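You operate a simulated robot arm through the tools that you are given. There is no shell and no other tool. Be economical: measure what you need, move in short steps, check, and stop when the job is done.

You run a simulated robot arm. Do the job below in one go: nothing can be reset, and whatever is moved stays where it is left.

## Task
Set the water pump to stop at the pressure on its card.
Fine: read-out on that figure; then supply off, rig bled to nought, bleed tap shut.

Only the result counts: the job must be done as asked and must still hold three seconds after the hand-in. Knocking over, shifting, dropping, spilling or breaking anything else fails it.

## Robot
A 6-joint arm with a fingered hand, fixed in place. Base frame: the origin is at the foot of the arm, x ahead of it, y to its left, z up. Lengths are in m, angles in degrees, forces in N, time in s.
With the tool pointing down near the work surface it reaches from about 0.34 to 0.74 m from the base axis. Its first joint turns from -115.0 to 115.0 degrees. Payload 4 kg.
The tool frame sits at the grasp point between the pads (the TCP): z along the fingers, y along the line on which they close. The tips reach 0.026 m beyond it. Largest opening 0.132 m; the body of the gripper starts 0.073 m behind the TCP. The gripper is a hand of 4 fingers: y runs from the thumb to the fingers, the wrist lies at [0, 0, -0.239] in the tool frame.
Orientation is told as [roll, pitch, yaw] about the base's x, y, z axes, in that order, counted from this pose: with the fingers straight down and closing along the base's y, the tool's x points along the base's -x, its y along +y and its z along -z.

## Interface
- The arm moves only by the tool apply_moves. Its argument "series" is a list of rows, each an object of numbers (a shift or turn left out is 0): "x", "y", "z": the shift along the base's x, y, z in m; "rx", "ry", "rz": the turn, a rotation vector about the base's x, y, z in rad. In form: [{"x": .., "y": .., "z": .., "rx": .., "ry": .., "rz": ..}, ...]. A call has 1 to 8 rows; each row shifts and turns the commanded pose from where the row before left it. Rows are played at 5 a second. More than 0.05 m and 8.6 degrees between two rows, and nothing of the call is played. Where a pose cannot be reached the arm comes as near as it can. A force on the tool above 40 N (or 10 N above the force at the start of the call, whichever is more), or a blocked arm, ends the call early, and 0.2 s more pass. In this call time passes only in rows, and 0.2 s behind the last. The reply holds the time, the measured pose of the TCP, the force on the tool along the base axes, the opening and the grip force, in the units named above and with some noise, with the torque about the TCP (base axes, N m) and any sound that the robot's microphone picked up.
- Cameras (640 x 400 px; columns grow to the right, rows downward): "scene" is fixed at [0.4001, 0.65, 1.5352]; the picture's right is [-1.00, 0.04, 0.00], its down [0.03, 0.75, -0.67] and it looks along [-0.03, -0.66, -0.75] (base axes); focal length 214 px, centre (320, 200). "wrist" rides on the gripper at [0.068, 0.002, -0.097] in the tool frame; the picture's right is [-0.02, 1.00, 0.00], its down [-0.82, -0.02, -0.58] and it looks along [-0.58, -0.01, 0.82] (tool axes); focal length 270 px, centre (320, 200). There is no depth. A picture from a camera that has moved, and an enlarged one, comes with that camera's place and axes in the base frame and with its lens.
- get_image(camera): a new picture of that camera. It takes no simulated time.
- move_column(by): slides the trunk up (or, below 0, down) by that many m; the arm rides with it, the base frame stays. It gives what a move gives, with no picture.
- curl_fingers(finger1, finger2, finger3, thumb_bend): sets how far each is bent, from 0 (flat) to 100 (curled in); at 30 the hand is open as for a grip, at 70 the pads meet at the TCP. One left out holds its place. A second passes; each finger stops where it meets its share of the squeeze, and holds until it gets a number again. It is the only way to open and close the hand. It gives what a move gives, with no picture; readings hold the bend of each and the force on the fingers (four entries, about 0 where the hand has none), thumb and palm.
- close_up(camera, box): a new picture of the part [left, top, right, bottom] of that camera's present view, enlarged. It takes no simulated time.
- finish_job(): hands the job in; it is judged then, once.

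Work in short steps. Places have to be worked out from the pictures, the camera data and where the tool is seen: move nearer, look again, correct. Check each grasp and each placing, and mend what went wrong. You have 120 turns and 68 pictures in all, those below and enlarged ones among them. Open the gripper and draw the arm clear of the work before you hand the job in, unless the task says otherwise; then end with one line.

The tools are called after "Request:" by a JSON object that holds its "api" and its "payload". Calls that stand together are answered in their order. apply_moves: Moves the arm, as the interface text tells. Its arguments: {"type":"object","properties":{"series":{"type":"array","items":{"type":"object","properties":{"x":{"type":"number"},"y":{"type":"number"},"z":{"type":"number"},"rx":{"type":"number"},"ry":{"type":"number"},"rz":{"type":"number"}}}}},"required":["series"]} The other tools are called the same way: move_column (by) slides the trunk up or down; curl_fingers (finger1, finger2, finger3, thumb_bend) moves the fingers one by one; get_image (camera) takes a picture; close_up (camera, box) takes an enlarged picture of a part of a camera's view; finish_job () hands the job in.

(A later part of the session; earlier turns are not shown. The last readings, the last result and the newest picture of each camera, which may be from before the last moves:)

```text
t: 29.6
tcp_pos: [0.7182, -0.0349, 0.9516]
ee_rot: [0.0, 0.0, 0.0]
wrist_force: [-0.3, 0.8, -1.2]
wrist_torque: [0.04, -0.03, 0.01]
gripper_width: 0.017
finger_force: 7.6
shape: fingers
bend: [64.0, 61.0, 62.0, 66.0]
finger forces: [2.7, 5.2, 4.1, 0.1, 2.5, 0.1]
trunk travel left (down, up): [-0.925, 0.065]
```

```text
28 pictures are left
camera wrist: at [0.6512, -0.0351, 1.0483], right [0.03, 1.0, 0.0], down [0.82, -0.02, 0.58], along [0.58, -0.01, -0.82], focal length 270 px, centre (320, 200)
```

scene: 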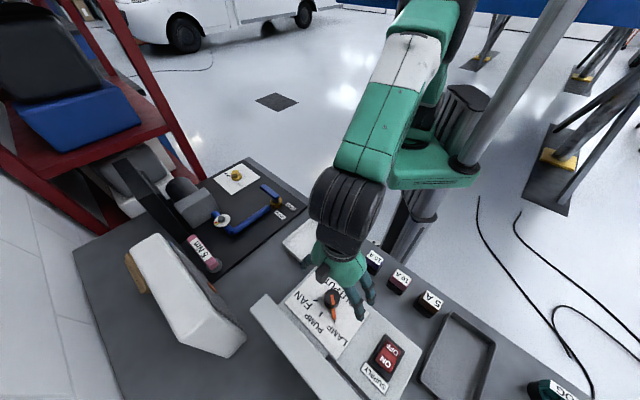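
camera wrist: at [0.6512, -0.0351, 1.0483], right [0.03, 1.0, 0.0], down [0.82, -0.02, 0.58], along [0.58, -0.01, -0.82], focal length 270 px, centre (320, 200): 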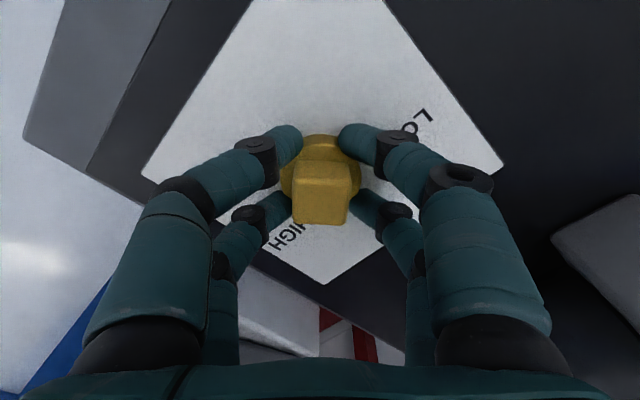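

All four fingers grip the knob. LOW to HIGH should be the usual clockwise increase, so I'll turn it counter-clockwise about 30° to lower the setting.

Request:
{"api": "apply_moves", "payload": {"series": [{"rz": 0.131}, {"rz": 0.131}, {"rz": 0.131}, {"rz": 0.131}]}}

Request:
{"api": "get_image", "payload": {"camera": "wrist"}}

```text
t: 30.6
tcp_pos: [0.7183, -0.036, 0.9518]
ee_rot: [-0.1, 0.0, 30.1]
wrist_force: [0.4, -2.3, -4.1]
wrist_torque: [-0.07, -0.02, -0.07]
gripper_width: 0.0167
finger_force: 7.0
shape: fingers
bend: [65.0, 61.0, 62.0, 66.0]
finger forces: [2.3, 4.4, 4.6, 0.0, 3.7, 0.0]
trunk travel left (down, up): [-0.925, 0.065]
```

```text
27 pictures are left
camera wrist: at [0.66, -0.0707, 1.0486], right [-0.48, 0.88, 0.0], down [0.72, 0.39, 0.58], along [0.51, 0.28, -0.82], focal length 270 px, centre (320, 200)
```

wrist: 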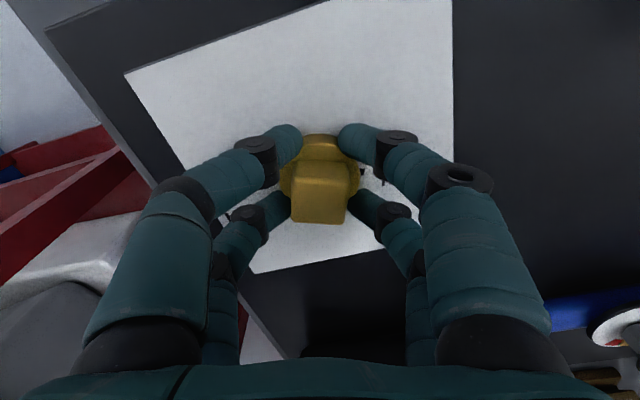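

The knob followed the 30° twist. I'll release, rise and head to the tap lever (grasp point ≈(0.577,0.081), z≈0.955), turning the hand so it closes across the lever.

Request:
{"api": "curl_fingers", "payload": {"finger1": 47, "finger2": 47, "finger3": 47, "thumb_bend": 47}}

Request:
{"api": "apply_moves", "payload": {"series": [{"z": 0.035}, {"z": 0.035}, {"z": 0.03}, {"x": -0.02, "y": 0.017, "z": 0.015, "rz": -0.14}, {"x": -0.02, "y": 0.017, "rz": -0.14}, {"x": -0.02, "y": 0.017, "rz": -0.14}, {"x": -0.02, "y": 0.017, "rz": -0.14}, {"x": -0.02, "y": 0.017, "rz": -0.14}]}}

Request:
{"api": "apply_moves", "payload": {"series": [{"x": -0.014, "y": 0.011, "rz": -0.14}, {"x": -0.014, "y": 0.011, "rz": -0.14}, {"x": -0.013, "y": 0.01, "rz": -0.14}, {"rz": -0.14}, {"rz": -0.05}]}}

Request:
{"api": "get_image", "payload": {"camera": "wrist"}}

```text
t: 31.6
tcp_pos: [0.7183, -0.0365, 0.9515]
ee_rot: [0.0, 0.1, 30.0]
wrist_force: [-0.1, 0.1, 0.2]
wrist_torque: [0.0, -0.03, -0.01]
gripper_width: 0.0756
finger_force: 0.0
shape: fingers
bend: [47.0, 47.0, 47.0, 47.0]
finger forces: [0.1, 0.1, 0.0, 0.0, 0.0, 0.1]
trunk travel left (down, up): [-0.925, 0.065]
```

```text
t: 33.4
tcp_pos: [0.6172, 0.0506, 1.0682]
ee_rot: [0.0, 0.0, -10.1]
wrist_force: [0.2, 0.1, 0.5]
wrist_torque: [0.01, -0.03, 0.01]
gripper_width: 0.0757
finger_force: 0.0
shape: fingers
bend: [47.0, 47.0, 47.0, 47.0]
finger forces: [0.1, 0.0, 0.0, 0.1, 0.1, 0.1]
trunk travel left (down, up): [-0.925, 0.065]
```

```text
t: 34.6
tcp_pos: [0.577, 0.0817, 1.0685]
ee_rot: [0.0, 0.0, -45.2]
wrist_force: [-0.3, -0.6, -0.8]
wrist_torque: [-0.03, 0.0, 0.0]
gripper_width: 0.0756
finger_force: 0.0
shape: fingers
bend: [47.0, 47.0, 47.0, 47.0]
finger forces: [0.0, 0.0, 0.0, 0.0, 0.0, 0.1]
trunk travel left (down, up): [-0.925, 0.065]
```

```text
26 pictures are left
camera wrist: at [0.5319, 0.1294, 1.1643], right [0.73, 0.69, 0.0], down [0.56, -0.59, 0.58], along [0.4, -0.42, -0.82], focal length 270 px, centre (320, 200)
```

wrist: 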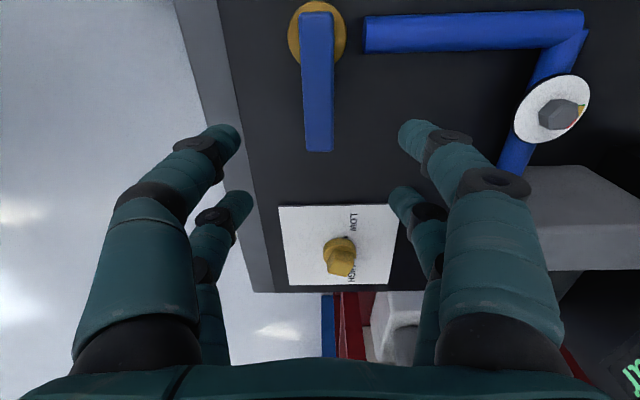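

The lever lies between the finger pairs with its pivot at about (0.54,0.12). I'll go down so the tips reach just beside the lever, staying above the pipe, and close loosely.

Request:
{"api": "apply_moves", "payload": {"series": [{"z": -0.04}, {"z": -0.035}, {"z": -0.022}]}}

Request:
{"api": "curl_fingers", "payload": {"finger1": 58, "finger2": 58, "finger3": 58, "thumb_bend": 58}}

Request:
{"api": "get_image", "payload": {"camera": "wrist"}}

Request:
{"api": "close_up", "payload": {"camera": "scene", "box": [190, 130, 310, 250]}}

```text
t: 35.4
tcp_pos: [0.5781, 0.0805, 0.9716]
ee_rot: [0.0, 0.0, -45.0]
wrist_force: [0.4, -0.2, 0.3]
wrist_torque: [0.06, -0.02, 0.0]
gripper_width: 0.0758
finger_force: 0.1
shape: fingers
bend: [47.0, 47.0, 47.0, 47.0]
finger forces: [0.0, 0.0, 0.0, 0.0, 0.0, 0.0]
trunk travel left (down, up): [-0.925, 0.065]
```

```text
t: 36.4
tcp_pos: [0.5775, 0.0806, 0.972]
ee_rot: [0.0, 0.0, -45.0]
wrist_force: [0.6, 0.6, -0.4]
wrist_torque: [0.0, 0.01, 0.02]
gripper_width: 0.0431
finger_force: 0.0
shape: fingers
bend: [57.0, 57.0, 57.0, 57.0]
finger forces: [0.1, 0.0, 0.1, 0.0, 0.0, 0.0]
trunk travel left (down, up): [-0.925, 0.065]
```

```text
25 pictures are left
camera wrist: at [0.532, 0.1291, 1.0685], right [0.73, 0.69, 0.0], down [0.56, -0.59, 0.58], along [0.4, -0.42, -0.82], focal length 270 px, centre (320, 200)
```

wrist: 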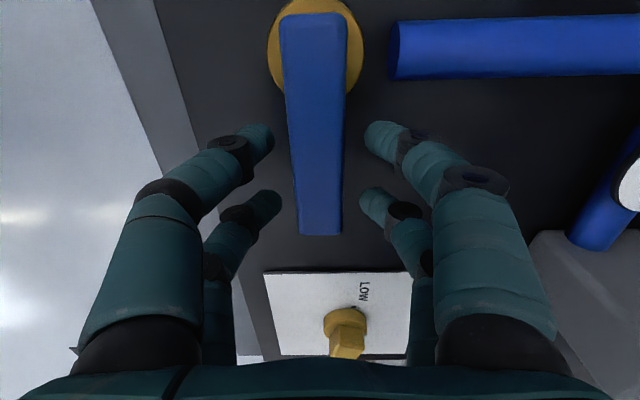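

```text
3.33 times, centred on (250, 190) of scene
camera zoom: at [0.4001, 0.65, 1.5352], right [-1.0, 0.04, 0.0], down [0.03, 0.75, -0.67], along [-0.03, -0.66, -0.75], focal length 715 px, centre (553, 233)
```

zoom: 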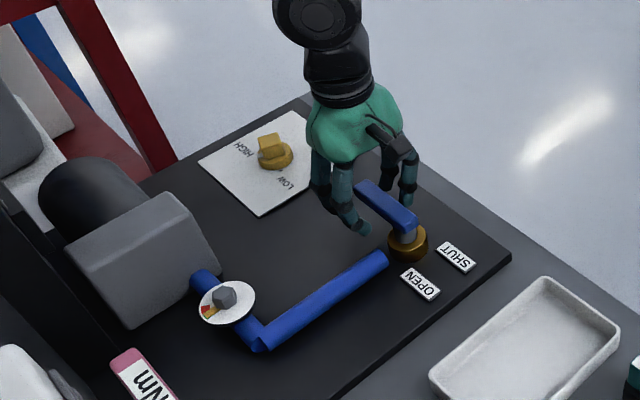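

The lever is between the fingers and sits well above the pipe. I'll swing it 40° toward the pipe (OPEN side) along the arc about the pivot and see how it behaves.

Request:
{"api": "apply_moves", "payload": {"series": [{"x": 0.0051, "y": 0.0056, "rz": 0.14}, {"x": 0.0042, "y": 0.0062, "rz": 0.14}, {"x": 0.0034, "y": 0.0067, "rz": 0.14}, {"x": 0.0024, "y": 0.0072, "rz": 0.14}, {"x": 0.0014, "y": 0.0074, "rz": 0.14}]}}

Request:
{"api": "get_image", "payload": {"camera": "wrist"}}

```text
t: 37.6
tcp_pos: [0.5942, 0.1132, 0.9722]
ee_rot: [0.1, -0.2, -4.9]
wrist_force: [4.6, -2.1, 4.1]
wrist_torque: [0.09, 0.01, -0.12]
gripper_width: 0.0383
finger_force: 3.9
shape: fingers
bend: [60.0, 57.0, 56.0, 57.0]
finger forces: [7.1, 0.1, 0.8, 0.0, 0.0, 0.0]
trunk travel left (down, up): [-0.925, 0.065]
```

```text
23 pictures are left
camera wrist: at [0.5274, 0.1196, 1.0682], right [0.11, 0.99, 0.0], down [0.81, -0.09, 0.58], along [0.58, -0.06, -0.81], focal length 270 px, centre (320, 200)
```

wrist: 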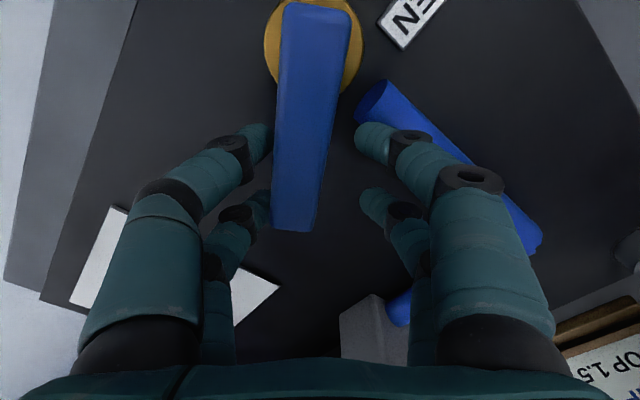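

The lever is turning freely, but finger 1 is now touching the pipe end. I'll fold fingers 1 and 2 out flat and push on with only the other pair.

Request:
{"api": "curl_fingers", "payload": {"finger1": 5, "finger2": 5}}

Request:
{"api": "apply_moves", "payload": {"series": [{"x": 0.0003, "y": 0.0075, "rz": 0.14}, {"x": -0.0007, "y": 0.0075, "rz": 0.14}, {"x": -0.0018, "y": 0.0073, "rz": 0.14}, {"x": -0.0028, "y": 0.007, "rz": 0.14}]}}

Request:
{"api": "get_image", "payload": {"camera": "wrist"}}

```text
t: 38.6
tcp_pos: [0.5943, 0.1132, 0.9702]
ee_rot: [0.0, 0.1, -4.9]
wrist_force: [0.5, -0.4, -0.6]
wrist_torque: [-0.02, 0.05, 0.02]
gripper_width: 0.1145
finger_force: 0.3
shape: fingers
bend: [5.0, 5.0, 57.0, 57.0]
finger forces: [0.0, 0.0, 0.2, 0.0, 0.0, 0.0]
trunk travel left (down, up): [-0.925, 0.065]
```

```text
t: 39.6
tcp_pos: [0.5878, 0.145, 0.9717]
ee_rot: [0.0, 0.0, 27.3]
wrist_force: [0.2, -1.0, -0.5]
wrist_torque: [0.01, 0.01, -0.03]
gripper_width: 0.1143
finger_force: 0.4
shape: fingers
bend: [5.0, 5.0, 56.0, 57.0]
finger forces: [0.1, 0.0, 0.8, 0.0, 0.1, 0.0]
trunk travel left (down, up): [-0.925, 0.065]
```

```text
22 pictures are left
camera wrist: at [0.5285, 0.1131, 1.0679], right [-0.44, 0.9, 0.0], down [0.73, 0.36, 0.58], along [0.52, 0.25, -0.82], focal length 270 px, centre (320, 200)
```

wrist: 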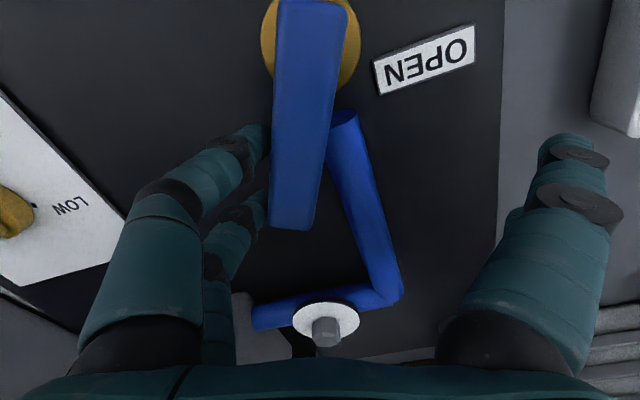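

The lever has swung about 60° freely. I'll push on to about 90°.

Request:
{"api": "apply_moves", "payload": {"series": [{"x": -0.0037, "y": 0.0066, "rz": 0.14}, {"x": -0.0046, "y": 0.006, "rz": 0.14}, {"x": -0.0053, "y": 0.0053, "rz": 0.14}, {"x": -0.0058, "y": 0.0045, "rz": 0.1}]}}

Request:
{"api": "get_image", "payload": {"camera": "wrist"}}

```text
t: 40.6
tcp_pos: [0.5701, 0.1672, 0.9708]
ee_rot: [0.1, -0.1, 57.1]
wrist_force: [0.6, -0.8, -0.5]
wrist_torque: [-0.05, -0.02, 0.01]
gripper_width: 0.1143
finger_force: 0.4
shape: fingers
bend: [5.0, 5.0, 56.0, 57.0]
finger forces: [0.0, 0.0, 0.9, 0.1, 0.0, 0.0]
trunk travel left (down, up): [-0.925, 0.065]
```

```text
21 pictures are left
camera wrist: at [0.5323, 0.1082, 1.0672], right [-0.83, 0.56, 0.0], down [0.46, 0.67, 0.58], along [0.33, 0.48, -0.82], focal length 270 px, centre (320, 200)
```

wrist: 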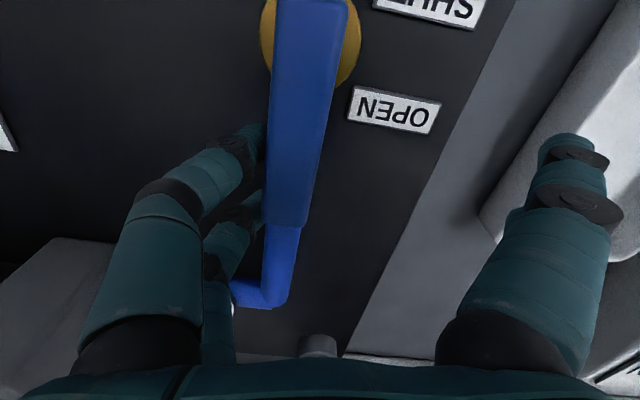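

The lever now lies in line with the pipe, at OPEN. I'll rise and step back to see the read-out.

Request:
{"api": "apply_moves", "payload": {"series": [{"z": 0.04}, {"z": 0.04}, {"z": 0.03, "y": -0.03, "rz": -0.1}, {"z": 0.03, "y": -0.03, "x": 0.01, "rz": -0.1}, {"z": 0.03, "y": -0.03, "x": 0.01}, {"z": 0.02, "y": -0.03, "x": 0.01}]}}

Request:
{"api": "get_image", "payload": {"camera": "wrist"}}

```text
t: 42.0
tcp_pos: [0.5964, 0.0479, 1.1635]
ee_rot: [0.0, 0.0, 45.5]
wrist_force: [-0.6, -0.3, 0.0]
wrist_torque: [0.02, 0.03, 0.0]
gripper_width: 0.1143
finger_force: 0.1
shape: fingers
bend: [5.0, 5.0, 57.0, 57.0]
finger forces: [0.0, 0.1, 0.0, 0.1, 0.1, 0.0]
trunk travel left (down, up): [-0.925, 0.065]
```

```text
20 pictures are left
camera wrist: at [0.5495, -0.001, 1.2609], right [-0.69, 0.72, 0.0], down [0.59, 0.57, 0.58], along [0.41, 0.4, -0.82], focal length 270 px, centre (320, 200)
```

wrist: 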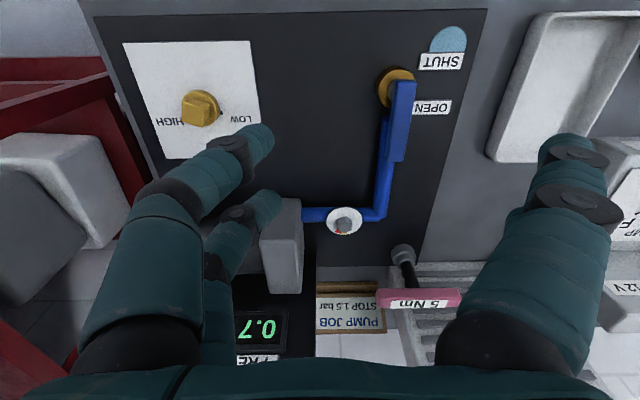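

Pressure is already falling (0.7 bar), so this is OPEN. To shut it I'll use fingers 1 and 2 on the other side of the lever, slightly higher (the lever top is near 0.967) so the tips pass over the pipe.

Request:
{"api": "curl_fingers", "payload": {"finger1": 50, "finger2": 50, "finger3": 12, "thumb_bend": 12}}

Request:
{"api": "apply_moves", "payload": {"series": [{"x": -0.004, "y": 0.026, "z": -0.03}, {"x": -0.004, "y": 0.026, "z": -0.03}, {"x": -0.004, "y": 0.026, "z": -0.03}, {"x": -0.004, "y": 0.026, "z": -0.03}, {"z": -0.03}, {"z": -0.03}]}}

Request:
{"api": "get_image", "payload": {"camera": "wrist"}}

```text
t: 43.0
tcp_pos: [0.5976, 0.048, 1.1634]
ee_rot: [-0.1, -0.1, 45.5]
wrist_force: [0.0, -0.1, -0.4]
wrist_torque: [0.0, 0.02, -0.01]
gripper_width: 0.1188
finger_force: 0.0
shape: fingers
bend: [50.0, 50.0, 12.0, 12.0]
finger forces: [0.1, 0.0, 0.1, 0.1, 0.0, 0.0]
trunk travel left (down, up): [-0.925, 0.065]
```

```text
t: 44.4
tcp_pos: [0.5819, 0.1504, 0.9836]
ee_rot: [0.1, -0.1, 45.5]
wrist_force: [0.1, 0.0, 0.3]
wrist_torque: [-0.02, -0.01, 0.03]
gripper_width: 0.1187
finger_force: 0.1
shape: fingers
bend: [50.0, 50.0, 12.0, 12.0]
finger forces: [0.1, 0.0, 0.0, 0.0, 0.1, 0.1]
trunk travel left (down, up): [-0.925, 0.065]
```

```text
19 pictures are left
camera wrist: at [0.534, 0.102, 1.0804], right [-0.69, 0.72, 0.0], down [0.59, 0.57, 0.58], along [0.42, 0.4, -0.82], focal length 270 px, centre (320, 200)
```

wrist: 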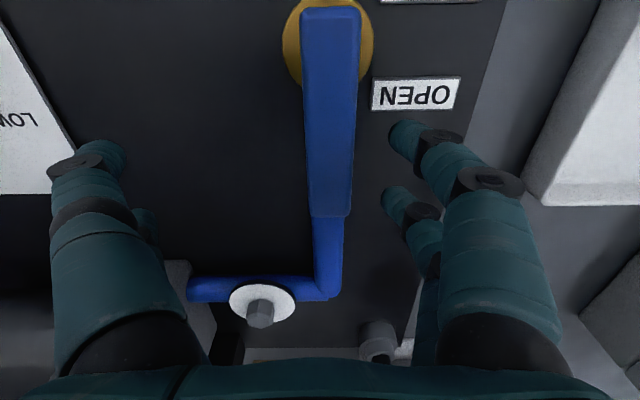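

Fingers 1 and 2 are on the far side of the lever and clear. I'll close them to 57 and swing the lever back toward SHUT along the arc.

Request:
{"api": "curl_fingers", "payload": {"finger1": 58, "finger2": 58}}

Request:
{"api": "apply_moves", "payload": {"series": [{"x": 0.0041, "y": -0.0061, "rz": -0.14}, {"x": 0.0032, "y": -0.0067, "rz": -0.14}, {"x": 0.0023, "y": -0.007, "rz": -0.14}, {"x": 0.0012, "y": -0.0073, "rz": -0.14}, {"x": 0.0003, "y": -0.0074, "rz": -0.14}, {"x": -0.0009, "y": -0.0074, "rz": -0.14}, {"x": -0.0018, "y": -0.0071, "rz": -0.14}, {"x": -0.0028, "y": -0.0069, "rz": -0.14}]}}

Request:
{"api": "get_image", "payload": {"camera": "wrist"}}

```text
t: 45.4
tcp_pos: [0.5806, 0.151, 0.984]
ee_rot: [-0.1, 0.0, 45.5]
wrist_force: [0.5, 1.1, 0.0]
wrist_torque: [-0.01, -0.02, 0.0]
gripper_width: 0.1072
finger_force: 0.1
shape: fingers
bend: [57.0, 57.0, 12.0, 12.0]
finger forces: [0.1, 0.0, 0.1, 0.0, 0.1, 0.0]
trunk travel left (down, up): [-0.925, 0.065]
```

```text
t: 47.2
tcp_pos: [0.5895, 0.0941, 0.98]
ee_rot: [-0.1, 0.0, -18.8]
wrist_force: [0.1, 0.4, -0.3]
wrist_torque: [0.02, -0.01, -0.01]
gripper_width: 0.1071
finger_force: 0.8
shape: fingers
bend: [57.0, 56.0, 12.0, 12.0]
finger forces: [0.0, 0.6, 0.0, 0.0, 0.0, 0.0]
trunk travel left (down, up): [-0.925, 0.065]
```

```text
18 pictures are left
camera wrist: at [0.5272, 0.117, 1.0766], right [0.35, 0.94, 0.0], down [0.77, -0.28, 0.58], along [0.54, -0.2, -0.82], focal length 270 px, centre (320, 200)
```

wrist: 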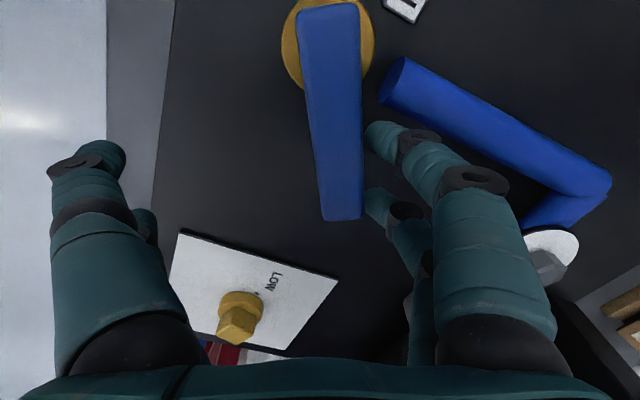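

It passed cleanly over the pipe. I'll continue to the SHUT end.

Request:
{"api": "apply_moves", "payload": {"series": [{"x": -0.0037, "y": -0.0064, "rz": -0.14}, {"x": -0.0046, "y": -0.0058, "rz": -0.14}, {"x": -0.0053, "y": -0.0051, "rz": -0.14}, {"x": -0.0058, "y": -0.0042, "rz": -0.12}]}}

Request:
{"api": "get_image", "payload": {"camera": "wrist"}}

```text
t: 48.2
tcp_pos: [0.5698, 0.0735, 0.9803]
ee_rot: [0.0, 0.0, -49.7]
wrist_force: [0.4, 0.5, -0.4]
wrist_torque: [-0.02, 0.0, 0.01]
gripper_width: 0.1069
finger_force: 0.3
shape: fingers
bend: [57.0, 56.0, 12.0, 12.0]
finger forces: [0.0, 0.7, 0.0, 0.1, 0.1, 0.1]
trunk travel left (down, up): [-0.925, 0.065]
```

```text
17 pictures are left
camera wrist: at [0.5294, 0.1254, 1.0778], right [0.78, 0.63, 0.0], down [0.51, -0.64, 0.58], along [0.36, -0.45, -0.82], focal length 270 px, centre (320, 200)
```

wrist: 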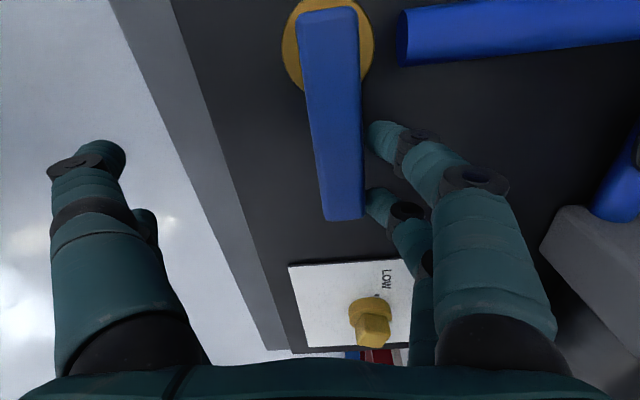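

The lever is back perpendicular to the pipe. I'll push a few degrees more to be sure it's on its stop.

Request:
{"api": "apply_moves", "payload": {"series": [{"x": -0.003, "y": -0.0022, "rz": -0.06}, {"x": -0.003, "y": -0.002, "rz": -0.05}]}}

```text
t: 48.8
tcp_pos: [0.5651, 0.0699, 0.9822]
ee_rot: [0.0, 0.0, -56.0]
wrist_force: [1.7, 5.7, 0.2]
wrist_torque: [0.1, -0.12, 0.12]
gripper_width: 0.1087
finger_force: 2.8
shape: fingers
bend: [56.0, 53.0, 12.0, 12.0]
finger forces: [1.2, 4.6, 0.0, 0.1, 0.1, 0.0]
trunk travel left (down, up): [-0.925, 0.065]
```

It's firmly on the SHUT stop. I'll back off, rise and swing round to the viewpoint by the knob to read the pressure.

Request:
{"api": "apply_moves", "payload": {"series": [{"x": 0.004, "y": 0.004, "z": 0.02, "rz": 0.06}, {"z": 0.045, "rz": 0.14}, {"z": 0.045, "rz": 0.14}, {"z": 0.03, "x": 0.01, "y": -0.01, "rz": 0.14}, {"x": 0.012, "y": -0.012, "rz": 0.14}, {"x": 0.012, "y": -0.012, "rz": 0.14}, {"x": 0.012, "y": -0.012, "rz": 0.14}, {"x": 0.012, "y": -0.012, "rz": 0.14}]}}

Request:
{"api": "apply_moves", "payload": {"series": [{"x": 0.013, "y": -0.015, "rz": 0.14}, {"x": 0.013, "y": -0.015, "rz": 0.14}, {"x": 0.012, "y": -0.013, "z": 0.005, "rz": 0.14}, {"rz": 0.14}, {"rz": 0.14}, {"rz": 0.14}]}}

Request:
{"api": "get_image", "payload": {"camera": "wrist"}}

```text
t: 50.6
tcp_pos: [0.6248, 0.0142, 1.1218]
ee_rot: [0.0, -0.1, 3.8]
wrist_force: [0.9, -0.3, 0.1]
wrist_torque: [-0.01, -0.01, 0.0]
gripper_width: 0.1071
finger_force: 0.0
shape: fingers
bend: [57.0, 57.0, 12.0, 12.0]
finger forces: [0.0, 0.0, 0.0, 0.1, 0.1, 0.1]
trunk travel left (down, up): [-0.925, 0.065]
```

```text
t: 52.0
tcp_pos: [0.6638, -0.0275, 1.1261]
ee_rot: [0.1, 0.0, 51.9]
wrist_force: [-0.5, 0.3, 1.0]
wrist_torque: [0.0, -0.04, -0.02]
gripper_width: 0.1068
finger_force: 0.1
shape: fingers
bend: [57.0, 57.0, 12.0, 12.0]
finger forces: [0.0, 0.0, 0.0, 0.0, 0.0, 0.1]
trunk travel left (down, up): [-0.925, 0.065]
```

```text
16 pictures are left
camera wrist: at [0.6214, -0.0825, 1.2232], right [-0.77, 0.64, 0.0], down [0.52, 0.63, 0.58], along [0.37, 0.45, -0.82], focal length 270 px, centre (320, 200)
```

wrist: 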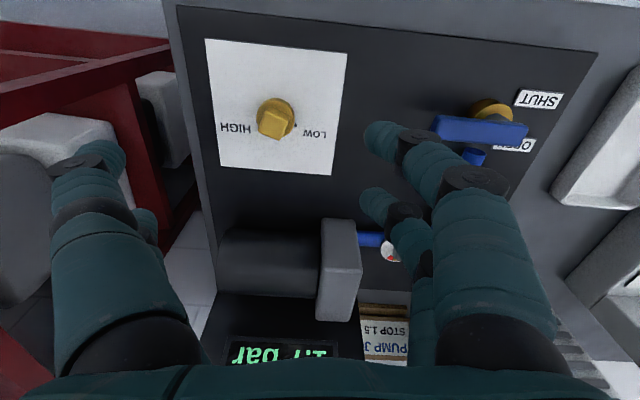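

The read-out shows about 1.1 but is cut off. I'll raise a little and zoom in.

Request:
{"api": "apply_moves", "payload": {"series": [{"z": 0.03, "x": -0.005, "y": 0.015}, {"x": -0.005, "y": 0.015, "z": 0.02}]}}

Request:
{"api": "close_up", "payload": {"camera": "wrist", "box": [190, 60, 430, 370]}}

```text
t: 52.6
tcp_pos: [0.6524, 0.003, 1.1779]
ee_rot: [0.0, 0.0, 51.8]
wrist_force: [-1.2, -0.4, -1.2]
wrist_torque: [0.0, 0.0, 0.01]
gripper_width: 0.107
finger_force: 0.1
shape: fingers
bend: [57.0, 57.0, 12.0, 12.0]
finger forces: [0.0, 0.0, 0.0, 0.1, 0.0, 0.0]
trunk travel left (down, up): [-0.925, 0.065]
```

```text
1.29 times, centred on (310, 215) of wrist
camera zoom: at [0.6099, -0.0516, 1.2742], right [-0.77, 0.64, 0.0], down [0.52, 0.63, 0.58], along [0.37, 0.44, -0.82], focal length 349 px, centre (333, 181)
```

zoom: 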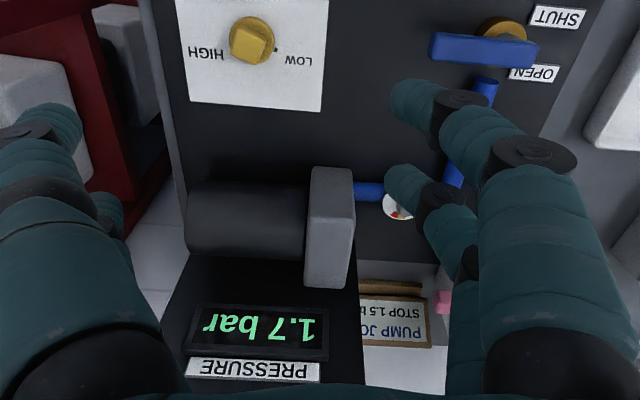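

It reads 1.7 bar, so 30° lowered it by about 0.3 bar. About 20° more should give 1.5. I'll go back onto the knob at the pose where I released it (yaw 30).

Request:
{"api": "curl_fingers", "payload": {"finger1": 47, "finger2": 47, "finger3": 47, "thumb_bend": 47}}

Request:
{"api": "apply_moves", "payload": {"series": [{"x": 0.0165, "y": -0.0098, "z": -0.03, "rz": -0.127}, {"x": 0.0165, "y": -0.0098, "z": -0.03, "rz": -0.127}, {"x": 0.0165, "y": -0.0098, "z": -0.03, "rz": -0.127}, {"x": 0.0164, "y": -0.0098, "z": -0.03}, {"z": -0.03}, {"z": -0.03}]}}

Request:
{"api": "get_image", "payload": {"camera": "wrist"}}

```text
t: 53.6
tcp_pos: [0.6523, 0.0024, 1.1781]
ee_rot: [0.0, 0.1, 51.9]
wrist_force: [0.1, 0.2, 0.0]
wrist_torque: [0.02, -0.02, -0.02]
gripper_width: 0.0759
finger_force: 0.1
shape: fingers
bend: [47.0, 47.0, 47.0, 47.0]
finger forces: [0.0, 0.0, 0.0, 0.0, 0.0, 0.0]
trunk travel left (down, up): [-0.925, 0.065]
```

```text
t: 55.0
tcp_pos: [0.7194, -0.0366, 0.9969]
ee_rot: [0.0, 0.0, 30.0]
wrist_force: [0.7, -0.5, 0.4]
wrist_torque: [0.02, 0.02, -0.02]
gripper_width: 0.0761
finger_force: 0.1
shape: fingers
bend: [47.0, 47.0, 47.0, 47.0]
finger forces: [0.0, 0.0, 0.0, 0.1, 0.0, 0.0]
trunk travel left (down, up): [-0.925, 0.065]
```

```text
14 pictures are left
camera wrist: at [0.6604, -0.0706, 1.0938], right [-0.48, 0.88, 0.0], down [0.72, 0.39, 0.58], along [0.51, 0.28, -0.82], focal length 270 px, centre (320, 200)
```

wrist: 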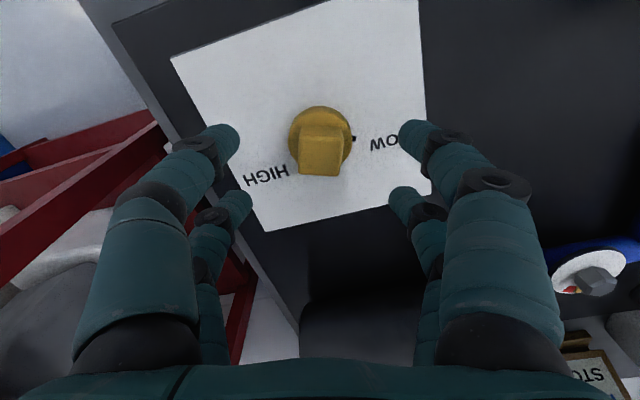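

The knob is centred and square to the hand. I'll go down, grip, twist 20° further and release.

Request:
{"api": "apply_moves", "payload": {"series": [{"z": -0.025, "x": -0.001}, {"z": -0.0205}]}}

Request:
{"api": "curl_fingers", "payload": {"finger1": 68, "finger2": 68, "finger3": 68, "thumb_bend": 68}}

Request:
{"api": "apply_moves", "payload": {"series": [{"rz": 0.116}, {"rz": 0.116}, {"rz": 0.117}]}}

Request:
{"api": "curl_fingers", "payload": {"finger1": 47, "finger2": 47, "finger3": 47, "thumb_bend": 47}}

```text
t: 55.6
tcp_pos: [0.7172, -0.036, 0.951]
ee_rot: [0.0, -0.1, 30.0]
wrist_force: [-0.4, -0.2, 3.7]
wrist_torque: [0.11, 0.12, 0.02]
gripper_width: 0.0766
finger_force: 2.3
shape: fingers
bend: [47.0, 47.0, 47.0, 47.0]
finger forces: [2.9, 1.1, 0.0, 0.1, 0.0, 0.0]
trunk travel left (down, up): [-0.925, 0.065]
```

```text
t: 56.6
tcp_pos: [0.7171, -0.0364, 0.9501]
ee_rot: [0.0, 0.0, 29.9]
wrist_force: [1.7, -0.5, 0.0]
wrist_torque: [0.04, -0.08, 0.0]
gripper_width: 0.0149
finger_force: 7.8
shape: fingers
bend: [66.0, 62.0, 62.0, 67.0]
finger forces: [1.6, 5.2, 5.7, 0.0, 2.3, 0.0]
trunk travel left (down, up): [-0.925, 0.065]
```

```text
t: 57.4
tcp_pos: [0.7192, -0.0374, 0.9505]
ee_rot: [0.2, 0.0, 50.0]
wrist_force: [0.4, -2.1, -2.2]
wrist_torque: [-0.06, -0.02, -0.03]
gripper_width: 0.0143
finger_force: 7.4
shape: fingers
bend: [66.0, 62.0, 62.0, 67.0]
finger forces: [2.2, 4.7, 4.4, 0.0, 3.1, 0.0]
trunk travel left (down, up): [-0.925, 0.065]
```

```text
t: 58.4
tcp_pos: [0.7194, -0.0379, 0.9503]
ee_rot: [-0.1, 0.0, 49.9]
wrist_force: [0.3, -0.3, 5.2]
wrist_torque: [0.18, -0.01, 0.0]
gripper_width: 0.0755
finger_force: 2.4
shape: fingers
bend: [47.0, 47.0, 47.0, 47.0]
finger forces: [0.6, 2.6, 1.6, 0.0, 0.0, 0.0]
trunk travel left (down, up): [-0.925, 0.065]
```

Released. Now to the tap again: rise, swing over to yaw −45 above the lever with fingers 1 and 2 flat.

Request:
{"api": "apply_moves", "payload": {"series": [{"z": 0.035}, {"z": 0.04}, {"z": 0.04, "rz": -0.14}, {"x": -0.02, "y": 0.017, "rz": -0.14}, {"x": -0.02, "y": 0.017, "rz": -0.14}, {"x": -0.02, "y": 0.017, "rz": -0.14}, {"x": -0.02, "y": 0.017, "rz": -0.14}, {"x": -0.02, "y": 0.017, "rz": -0.14}]}}

Request:
{"api": "apply_moves", "payload": {"series": [{"x": -0.014, "y": 0.012, "rz": -0.14}, {"x": -0.014, "y": 0.012, "rz": -0.14}, {"x": -0.013, "y": 0.01, "rz": -0.14}, {"rz": -0.14}, {"rz": -0.14}, {"rz": -0.12}]}}

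Request:
{"api": "curl_fingers", "payload": {"finger1": 5, "finger2": 5, "finger3": 50, "thumb_bend": 50}}

```text
t: 60.2
tcp_pos: [0.6181, 0.0479, 1.0673]
ee_rot: [0.0, 0.0, 1.6]
wrist_force: [-0.2, -0.6, 0.6]
wrist_torque: [-0.01, -0.03, 0.01]
gripper_width: 0.0756
finger_force: 0.0
shape: fingers
bend: [47.0, 47.0, 47.0, 47.0]
finger forces: [0.0, 0.0, 0.0, 0.0, 0.1, 0.0]
trunk travel left (down, up): [-0.925, 0.065]
```

```text
t: 61.6
tcp_pos: [0.5771, 0.0839, 1.0663]
ee_rot: [0.0, 0.0, -45.3]
wrist_force: [-0.7, -0.3, 0.4]
wrist_torque: [0.01, -0.01, -0.02]
gripper_width: 0.0757
finger_force: 0.1
shape: fingers
bend: [47.0, 47.0, 47.0, 47.0]
finger forces: [0.0, 0.0, 0.0, 0.0, 0.0, 0.1]
trunk travel left (down, up): [-0.925, 0.065]
```

```text
t: 62.6
tcp_pos: [0.5765, 0.0825, 1.0659]
ee_rot: [0.0, 0.0, -45.3]
wrist_force: [0.0, 0.5, 0.1]
wrist_torque: [0.04, -0.02, -0.01]
gripper_width: 0.1258
finger_force: 0.0
shape: fingers
bend: [5.0, 5.0, 50.0, 50.0]
finger forces: [0.0, 0.1, 0.0, 0.1, 0.1, 0.1]
trunk travel left (down, up): [-0.925, 0.065]
```

Same pose as before over the lever. I'll go down to z≈0.98, close finger 3 and the thumb to 58, and start the swing to OPEN.

Request:
{"api": "apply_moves", "payload": {"series": [{"z": -0.04}, {"z": -0.03}, {"z": -0.017}]}}

Request:
{"api": "curl_fingers", "payload": {"finger3": 58, "thumb_bend": 58}}

Request:
{"api": "apply_moves", "payload": {"series": [{"x": 0.0051, "y": 0.0056, "rz": 0.14}, {"x": 0.0042, "y": 0.0062, "rz": 0.14}, {"x": 0.0034, "y": 0.0067, "rz": 0.14}, {"x": 0.0024, "y": 0.0072, "rz": 0.14}, {"x": 0.0014, "y": 0.0074, "rz": 0.14}, {"x": 0.0003, "y": 0.0075, "rz": 0.14}, {"x": -0.0007, "y": 0.0075, "rz": 0.14}, {"x": -0.0018, "y": 0.0073, "rz": 0.14}]}}

Request:
{"api": "apply_moves", "payload": {"series": [{"x": -0.0028, "y": 0.007, "rz": 0.14}, {"x": -0.0037, "y": 0.0066, "rz": 0.14}, {"x": -0.0046, "y": 0.006, "rz": 0.14}, {"x": -0.0053, "y": 0.0053, "rz": 0.14}, {"x": -0.0058, "y": 0.0045, "rz": 0.1}]}}

Request:
{"api": "get_image", "payload": {"camera": "wrist"}}

```text
t: 63.4
tcp_pos: [0.5777, 0.0818, 0.9794]
ee_rot: [0.1, -0.1, -45.3]
wrist_force: [0.7, 0.5, -0.1]
wrist_torque: [0.02, 0.0, 0.0]
gripper_width: 0.1261
finger_force: 0.0
shape: fingers
bend: [5.0, 5.0, 50.0, 50.0]
finger forces: [0.0, 0.0, 0.1, 0.1, 0.0, 0.0]
trunk travel left (down, up): [-0.925, 0.065]
```

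```text
t: 64.4
tcp_pos: [0.577, 0.081, 0.9798]
ee_rot: [0.1, 0.0, -45.2]
wrist_force: [-0.2, -0.6, 0.4]
wrist_torque: [-0.02, 0.0, 0.05]
gripper_width: 0.1144
finger_force: 0.1
shape: fingers
bend: [5.0, 5.0, 57.0, 57.0]
finger forces: [0.0, 0.1, 0.0, 0.1, 0.0, 0.0]
trunk travel left (down, up): [-0.925, 0.065]
```

```text
t: 66.2
tcp_pos: [0.5921, 0.1372, 0.9779]
ee_rot: [-0.1, 0.1, 19.1]
wrist_force: [0.0, -0.3, 0.3]
wrist_torque: [0.0, 0.03, -0.04]
gripper_width: 0.1143
finger_force: 0.1
shape: fingers
bend: [5.0, 5.0, 56.0, 57.0]
finger forces: [0.0, 0.0, 0.7, 0.1, 0.1, 0.1]
trunk travel left (down, up): [-0.925, 0.065]
```

```text
t: 67.4
tcp_pos: [0.5703, 0.1659, 0.9796]
ee_rot: [0.0, 0.0, 56.8]
wrist_force: [2.0, -1.1, 0.2]
wrist_torque: [-0.05, -0.06, -0.01]
gripper_width: 0.1151
finger_force: 1.5
shape: fingers
bend: [5.0, 5.0, 54.0, 57.0]
finger forces: [0.0, 0.1, 2.1, 0.0, 0.7, 0.1]
trunk travel left (down, up): [-0.925, 0.065]
```

```text
13 pictures are left
camera wrist: at [0.5325, 0.1085, 1.0761], right [-0.82, 0.57, 0.0], down [0.46, 0.67, 0.58], along [0.33, 0.48, -0.82], focal length 270 px, centre (320, 200)
```

wrist: 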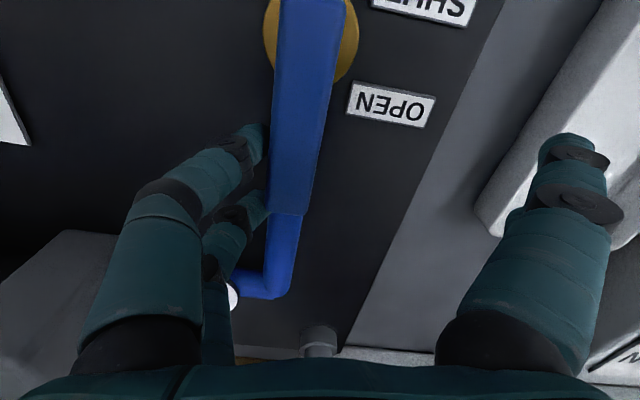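

The tap is OPEN. I'll swap fingers (which lets it bleed), then swing the lever back to SHUT by the reverse arc.

Request:
{"api": "curl_fingers", "payload": {"finger3": 12, "thumb_bend": 12, "finger1": 58, "finger2": 58}}

Request:
{"api": "apply_moves", "payload": {"series": [{"x": 0.0058, "y": -0.0045, "rz": -0.1}, {"x": 0.0053, "y": -0.0053, "rz": -0.14}, {"x": 0.0046, "y": -0.006, "rz": -0.14}, {"x": 0.0037, "y": -0.0066, "rz": -0.14}, {"x": 0.0028, "y": -0.007, "rz": -0.14}, {"x": 0.0018, "y": -0.0073, "rz": -0.14}, {"x": 0.0007, "y": -0.0075, "rz": -0.14}, {"x": -0.0003, "y": -0.0075, "rz": -0.14}]}}

Request:
{"api": "apply_moves", "payload": {"series": [{"x": -0.0014, "y": -0.0074, "rz": -0.14}, {"x": -0.0024, "y": -0.0072, "rz": -0.14}, {"x": -0.0034, "y": -0.0067, "rz": -0.14}, {"x": -0.0042, "y": -0.0062, "rz": -0.14}, {"x": -0.0051, "y": -0.0056, "rz": -0.14}, {"x": -0.0053, "y": -0.0045, "rz": -0.1}, {"x": -0.0055, "y": -0.0045, "rz": -0.1}]}}

```text
t: 68.4
tcp_pos: [0.5701, 0.1668, 0.9801]
ee_rot: [0.0, 0.0, 56.8]
wrist_force: [0.4, -0.2, -0.1]
wrist_torque: [0.01, 0.01, 0.0]
gripper_width: 0.1068
finger_force: 0.1
shape: fingers
bend: [57.0, 57.0, 12.0, 12.0]
finger forces: [0.0, 0.1, 0.1, 0.0, 0.0, 0.0]
trunk travel left (down, up): [-0.925, 0.065]
```

```text
t: 70.2
tcp_pos: [0.5944, 0.1146, 0.9791]
ee_rot: [0.0, 0.0, -5.2]
wrist_force: [0.2, 1.1, 0.4]
wrist_torque: [0.04, 0.01, 0.02]
gripper_width: 0.1072
finger_force: 0.5
shape: fingers
bend: [57.0, 56.0, 12.0, 12.0]
finger forces: [0.0, 0.7, 0.0, 0.1, 0.0, 0.0]
trunk travel left (down, up): [-0.925, 0.065]
```

```text
t: 71.8
tcp_pos: [0.5671, 0.0733, 0.9796]
ee_rot: [0.0, 0.0, -56.7]
wrist_force: [1.7, 2.5, 1.2]
wrist_torque: [0.06, -0.05, 0.08]
gripper_width: 0.107
finger_force: 1.3
shape: fingers
bend: [57.0, 54.0, 12.0, 12.0]
finger forces: [0.1, 2.7, 0.0, 0.0, 0.0, 0.0]
trunk travel left (down, up): [-0.925, 0.065]
```

It's on the stop again (2.7 N). I'll return to the viewpoint to read the pressure.

Request:
{"api": "apply_moves", "payload": {"series": [{"x": 0.004, "y": 0.004, "z": 0.02, "rz": 0.06}, {"z": 0.045, "rz": 0.14}, {"z": 0.045, "rz": 0.14}, {"z": 0.045, "rz": 0.14}, {"z": 0.04, "rz": 0.14}, {"x": 0.01, "y": -0.01, "rz": 0.14}, {"x": 0.01, "y": -0.01, "rz": 0.14}, {"x": 0.01, "y": -0.01, "rz": 0.14}]}}

Request:
{"api": "apply_moves", "payload": {"series": [{"x": 0.01, "y": -0.01, "rz": 0.14}, {"x": 0.01, "y": -0.01, "rz": 0.14}, {"x": 0.01, "y": -0.01, "rz": 0.14}, {"x": 0.01, "y": -0.007, "rz": 0.14}, {"x": 0.011, "y": -0.007, "rz": 0.14}, {"rz": 0.14}, {"rz": 0.14}]}}

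Request:
{"api": "close_up", "payload": {"camera": "wrist", "box": [190, 60, 430, 370]}}

```text
t: 73.6
tcp_pos: [0.6026, 0.0442, 1.1756]
ee_rot: [0.0, 0.1, 3.0]
wrist_force: [0.6, -0.3, 0.5]
wrist_torque: [0.02, 0.04, -0.01]
gripper_width: 0.1068
finger_force: 0.1
shape: fingers
bend: [57.0, 57.0, 12.0, 12.0]
finger forces: [0.0, 0.0, 0.0, 0.0, 0.1, 0.1]
trunk travel left (down, up): [-0.925, 0.065]
```

```text
t: 75.2
tcp_pos: [0.651, 0.0013, 1.1731]
ee_rot: [0.2, -0.1, 59.2]
wrist_force: [-0.1, 0.4, -0.5]
wrist_torque: [0.04, 0.01, -0.02]
gripper_width: 0.1069
finger_force: 0.0
shape: fingers
bend: [57.0, 57.0, 12.0, 12.0]
finger forces: [0.1, 0.0, 0.0, 0.0, 0.1, 0.1]
trunk travel left (down, up): [-0.925, 0.065]
```

```text
1.29 times, centred on (310, 215) of wrist
camera zoom: at [0.6172, -0.0572, 1.2698], right [-0.85, 0.53, 0.0], down [0.44, 0.69, 0.58], along [0.31, 0.49, -0.82], focal length 349 px, centre (333, 181)
```

zoom: 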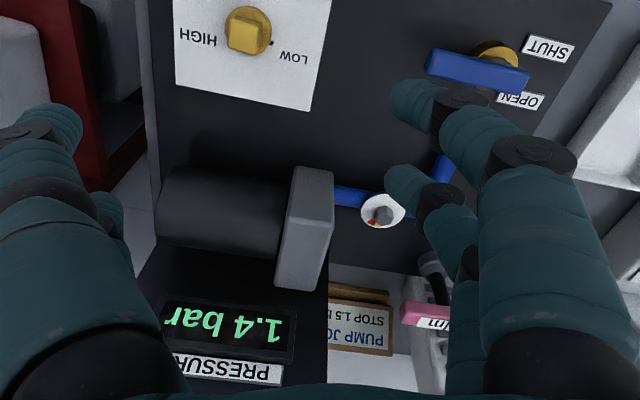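

It reads 1.4 bar. I'll wait a second to see whether it's still rising.

Request:
{"api": "apply_moves", "payload": {"series": [{"rz": -0.04}, {"rz": -0.04}, {"rz": -0.04}, {}, {}, {}]}}

Request:
{"api": "close_up", "payload": {"camera": "wrist", "box": [190, 60, 430, 370]}}

```text
t: 76.6
tcp_pos: [0.6532, 0.0009, 1.174]
ee_rot: [0.0, 0.0, 52.2]
wrist_force: [-0.4, -0.3, 1.0]
wrist_torque: [-0.03, 0.01, 0.01]
gripper_width: 0.107
finger_force: 0.0
shape: fingers
bend: [57.0, 57.0, 12.0, 12.0]
finger forces: [0.0, 0.1, 0.0, 0.1, 0.0, 0.0]
trunk travel left (down, up): [-0.925, 0.065]
```

```text
1.29 times, centred on (310, 215) of wrist
camera zoom: at [0.6105, -0.0521, 1.2701], right [-0.77, 0.63, 0.0], down [0.52, 0.63, 0.58], along [0.37, 0.45, -0.82], focal length 349 px, centre (333, 181)
```

zoom: 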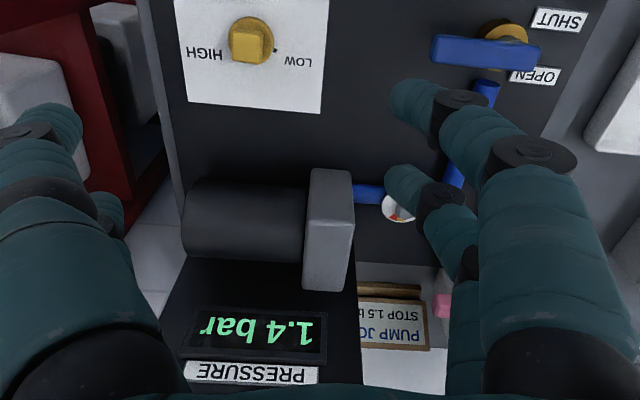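

It settled at 1.4, so roughly 0.012 bar per degree. I'll go back to the knob and turn it clockwise about 8° to reach 1.5.

Request:
{"api": "curl_fingers", "payload": {"finger1": 47, "finger2": 47, "finger3": 47, "thumb_bend": 47}}

Request:
{"api": "apply_moves", "payload": {"series": [{"x": 0.0164, "y": -0.0094, "z": -0.03, "rz": -0.038}, {"x": 0.0164, "y": -0.0094, "z": -0.03}, {"x": 0.0164, "y": -0.0094, "z": -0.03}, {"x": 0.0163, "y": -0.0093, "z": -0.03}, {"z": -0.035}, {"z": -0.035}, {"z": -0.03}]}}

Request:
{"api": "curl_fingers", "payload": {"finger1": 68, "finger2": 68, "finger3": 68, "thumb_bend": 68}}

Request:
{"api": "get_image", "payload": {"camera": "wrist"}}

```text
t: 77.6
tcp_pos: [0.6522, 0.0013, 1.1737]
ee_rot: [-0.1, -0.1, 52.2]
wrist_force: [0.0, -0.5, -0.3]
wrist_torque: [-0.03, -0.01, -0.01]
gripper_width: 0.0762
finger_force: 0.1
shape: fingers
bend: [47.0, 47.0, 47.0, 47.0]
finger forces: [0.0, 0.0, 0.0, 0.0, 0.0, 0.0]
trunk travel left (down, up): [-0.925, 0.065]
```

```text
t: 79.2
tcp_pos: [0.7155, -0.0343, 0.9545]
ee_rot: [0.0, 0.0, 50.1]
wrist_force: [0.1, -0.2, -0.1]
wrist_torque: [-0.01, 0.0, 0.01]
gripper_width: 0.0757
finger_force: 0.1
shape: fingers
bend: [47.0, 47.0, 47.0, 47.0]
finger forces: [0.0, 0.1, 0.0, 0.0, 0.0, 0.0]
trunk travel left (down, up): [-0.925, 0.065]
```

```text
t: 80.2
tcp_pos: [0.7158, -0.0338, 0.9528]
ee_rot: [0.0, 0.0, 50.0]
wrist_force: [7.4, -6.2, -2.6]
wrist_torque: [-0.09, -0.14, 0.01]
gripper_width: 0.0167
finger_force: 8.3
shape: fingers
bend: [67.0, 64.0, 60.0, 65.0]
finger forces: [0.8, 3.1, 6.8, 0.1, 5.7, 0.0]
trunk travel left (down, up): [-0.925, 0.065]
```

```text
10 pictures are left
camera wrist: at [0.6722, -0.0871, 1.0503], right [-0.75, 0.66, 0.0], down [0.54, 0.61, 0.58], along [0.38, 0.43, -0.82], focal length 270 px, centre (320, 200)
```

wrist: 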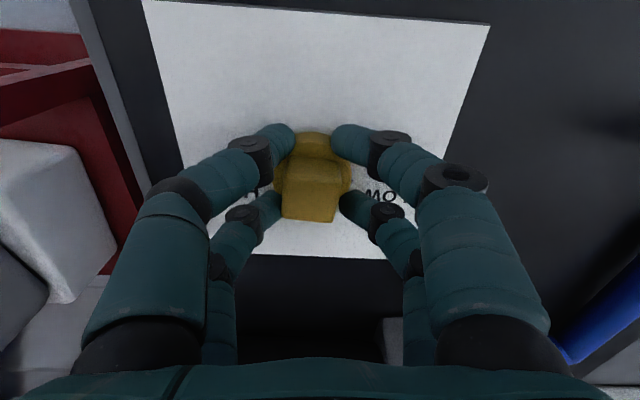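

The hand is about 4 mm off centre, judging by the side force, so I'll shift it by that to relax, then twist clockwise 8° and read the forces.

Request:
{"api": "apply_moves", "payload": {"series": [{"x": 0.003, "y": -0.0027}, {}]}}

Request:
{"api": "apply_moves", "payload": {"series": [{"rz": -0.07}, {"rz": -0.07}, {}]}}

Request:
{"api": "curl_fingers", "payload": {"finger1": 47, "finger2": 47, "finger3": 47, "thumb_bend": 47}}

Request:
{"api": "apply_moves", "payload": {"series": [{"z": 0.04}, {"z": 0.04}, {"x": -0.016, "y": 0.01, "z": 0.035}, {"x": -0.016, "y": 0.01, "z": 0.035}, {"x": -0.016, "y": 0.01, "z": 0.035}, {"x": -0.016, "y": 0.01, "z": 0.035, "rz": 0.1}]}}

Request:
{"api": "close_up", "payload": {"camera": "wrist", "box": [190, 60, 430, 370]}}

```text
t: 80.8
tcp_pos: [0.7174, -0.0361, 0.9534]
ee_rot: [0.1, 0.0, 50.1]
wrist_force: [0.6, 0.7, -0.9]
wrist_torque: [0.04, 0.06, -0.02]
gripper_width: 0.0161
finger_force: 7.6
shape: fingers
bend: [66.0, 63.0, 61.0, 66.0]
finger forces: [2.2, 5.8, 4.4, 0.1, 3.2, 0.0]
trunk travel left (down, up): [-0.925, 0.065]
```

```text
t: 81.6
tcp_pos: [0.7194, -0.0368, 0.9542]
ee_rot: [-0.1, -0.1, 42.0]
wrist_force: [-0.6, 2.2, -0.5]
wrist_torque: [0.06, 0.09, 0.04]
gripper_width: 0.0158
finger_force: 7.9
shape: fingers
bend: [65.0, 63.0, 61.0, 66.0]
finger forces: [3.0, 6.0, 4.2, 0.0, 2.8, 0.1]
trunk travel left (down, up): [-0.925, 0.065]
```

```text
t: 82.6
tcp_pos: [0.7191, -0.0372, 0.9542]
ee_rot: [0.0, 0.0, 42.1]
wrist_force: [-0.5, 0.1, 0.2]
wrist_torque: [0.01, -0.01, -0.03]
gripper_width: 0.0755
finger_force: 0.1
shape: fingers
bend: [47.0, 47.0, 47.0, 47.0]
finger forces: [0.0, 0.1, 0.0, 0.0, 0.0, 0.1]
trunk travel left (down, up): [-0.925, 0.065]
```

```text
t: 84.0
tcp_pos: [0.6547, 0.0019, 1.1743]
ee_rot: [0.1, 0.0, 47.8]
wrist_force: [0.2, -0.3, 0.5]
wrist_torque: [-0.01, -0.01, -0.03]
gripper_width: 0.0757
finger_force: 0.0
shape: fingers
bend: [47.0, 47.0, 47.0, 47.0]
finger forces: [0.0, 0.1, 0.0, 0.0, 0.0, 0.0]
trunk travel left (down, up): [-0.925, 0.065]
```

```text
1.29 times, centred on (310, 215) of wrist
camera zoom: at [0.6085, -0.0492, 1.2705], right [-0.72, 0.69, 0.0], down [0.56, 0.59, 0.58], along [0.4, 0.42, -0.82], focal length 349 px, centre (333, 181)
```

zoom: 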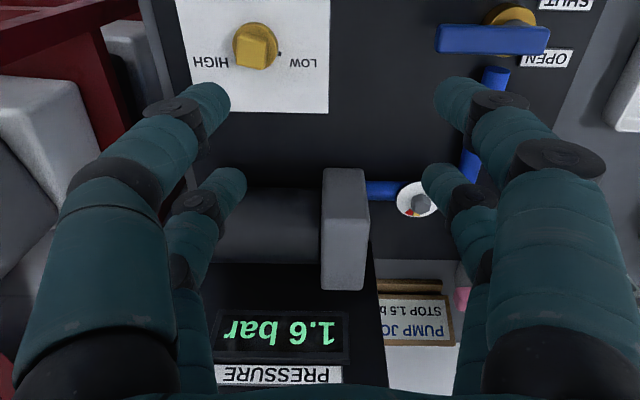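

It ran straight up to 1.6, so it's slightly over. I'll turn the knob back about 4.5° counter-clockwise, then bleed and let it refill.

Request:
{"api": "apply_moves", "payload": {"series": [{"x": 0.016, "y": -0.0097, "z": -0.035, "rz": -0.1}, {"x": 0.016, "y": -0.0097, "z": -0.035}, {"x": 0.016, "y": -0.0097, "z": -0.035}, {"x": 0.016, "y": -0.0097, "z": -0.035}, {"z": -0.04}, {"z": -0.04}]}}

Request:
{"api": "curl_fingers", "payload": {"finger1": 68, "finger2": 68, "finger3": 68, "thumb_bend": 68}}

Request:
{"api": "apply_moves", "payload": {"series": [{"rz": 0.04}, {"rz": 0.038}, {}]}}

Request:
{"api": "curl_fingers", "payload": {"finger1": 47, "finger2": 47, "finger3": 47, "thumb_bend": 47}}

```text
t: 85.4
tcp_pos: [0.7209, -0.0388, 0.9532]
ee_rot: [0.0, 0.1, 42.0]
wrist_force: [-0.5, -0.7, -0.5]
wrist_torque: [0.01, 0.04, -0.02]
gripper_width: 0.076
finger_force: 0.0
shape: fingers
bend: [47.0, 47.0, 47.0, 47.0]
finger forces: [0.1, 0.0, 0.0, 0.1, 0.0, 0.1]
trunk travel left (down, up): [-0.925, 0.065]
```

```text
t: 86.4
tcp_pos: [0.7198, -0.0374, 0.9528]
ee_rot: [0.0, 0.1, 42.0]
wrist_force: [-2.2, 0.2, -1.9]
wrist_torque: [0.02, 0.05, 0.01]
gripper_width: 0.0168
finger_force: 7.0
shape: fingers
bend: [64.0, 61.0, 62.0, 67.0]
finger forces: [3.0, 5.2, 3.8, 0.0, 2.3, 0.0]
trunk travel left (down, up): [-0.925, 0.065]
```

```text
t: 87.2
tcp_pos: [0.7193, -0.0367, 0.9537]
ee_rot: [0.0, -0.1, 46.5]
wrist_force: [-3.4, -3.3, -1.8]
wrist_torque: [-0.07, 0.11, -0.04]
gripper_width: 0.0166
finger_force: 6.8
shape: fingers
bend: [64.0, 61.0, 62.0, 67.0]
finger forces: [3.4, 4.3, 3.7, 0.0, 3.4, 0.1]
trunk travel left (down, up): [-0.925, 0.065]
```

```text
t: 88.2
tcp_pos: [0.7199, -0.0368, 0.9538]
ee_rot: [0.0, 0.0, 46.5]
wrist_force: [-0.1, 0.0, 0.3]
wrist_torque: [0.02, 0.02, 0.02]
gripper_width: 0.0759
finger_force: 0.1
shape: fingers
bend: [47.0, 47.0, 47.0, 47.0]
finger forces: [0.1, 0.0, 0.1, 0.0, 0.0, 0.0]
trunk travel left (down, up): [-0.925, 0.065]
```

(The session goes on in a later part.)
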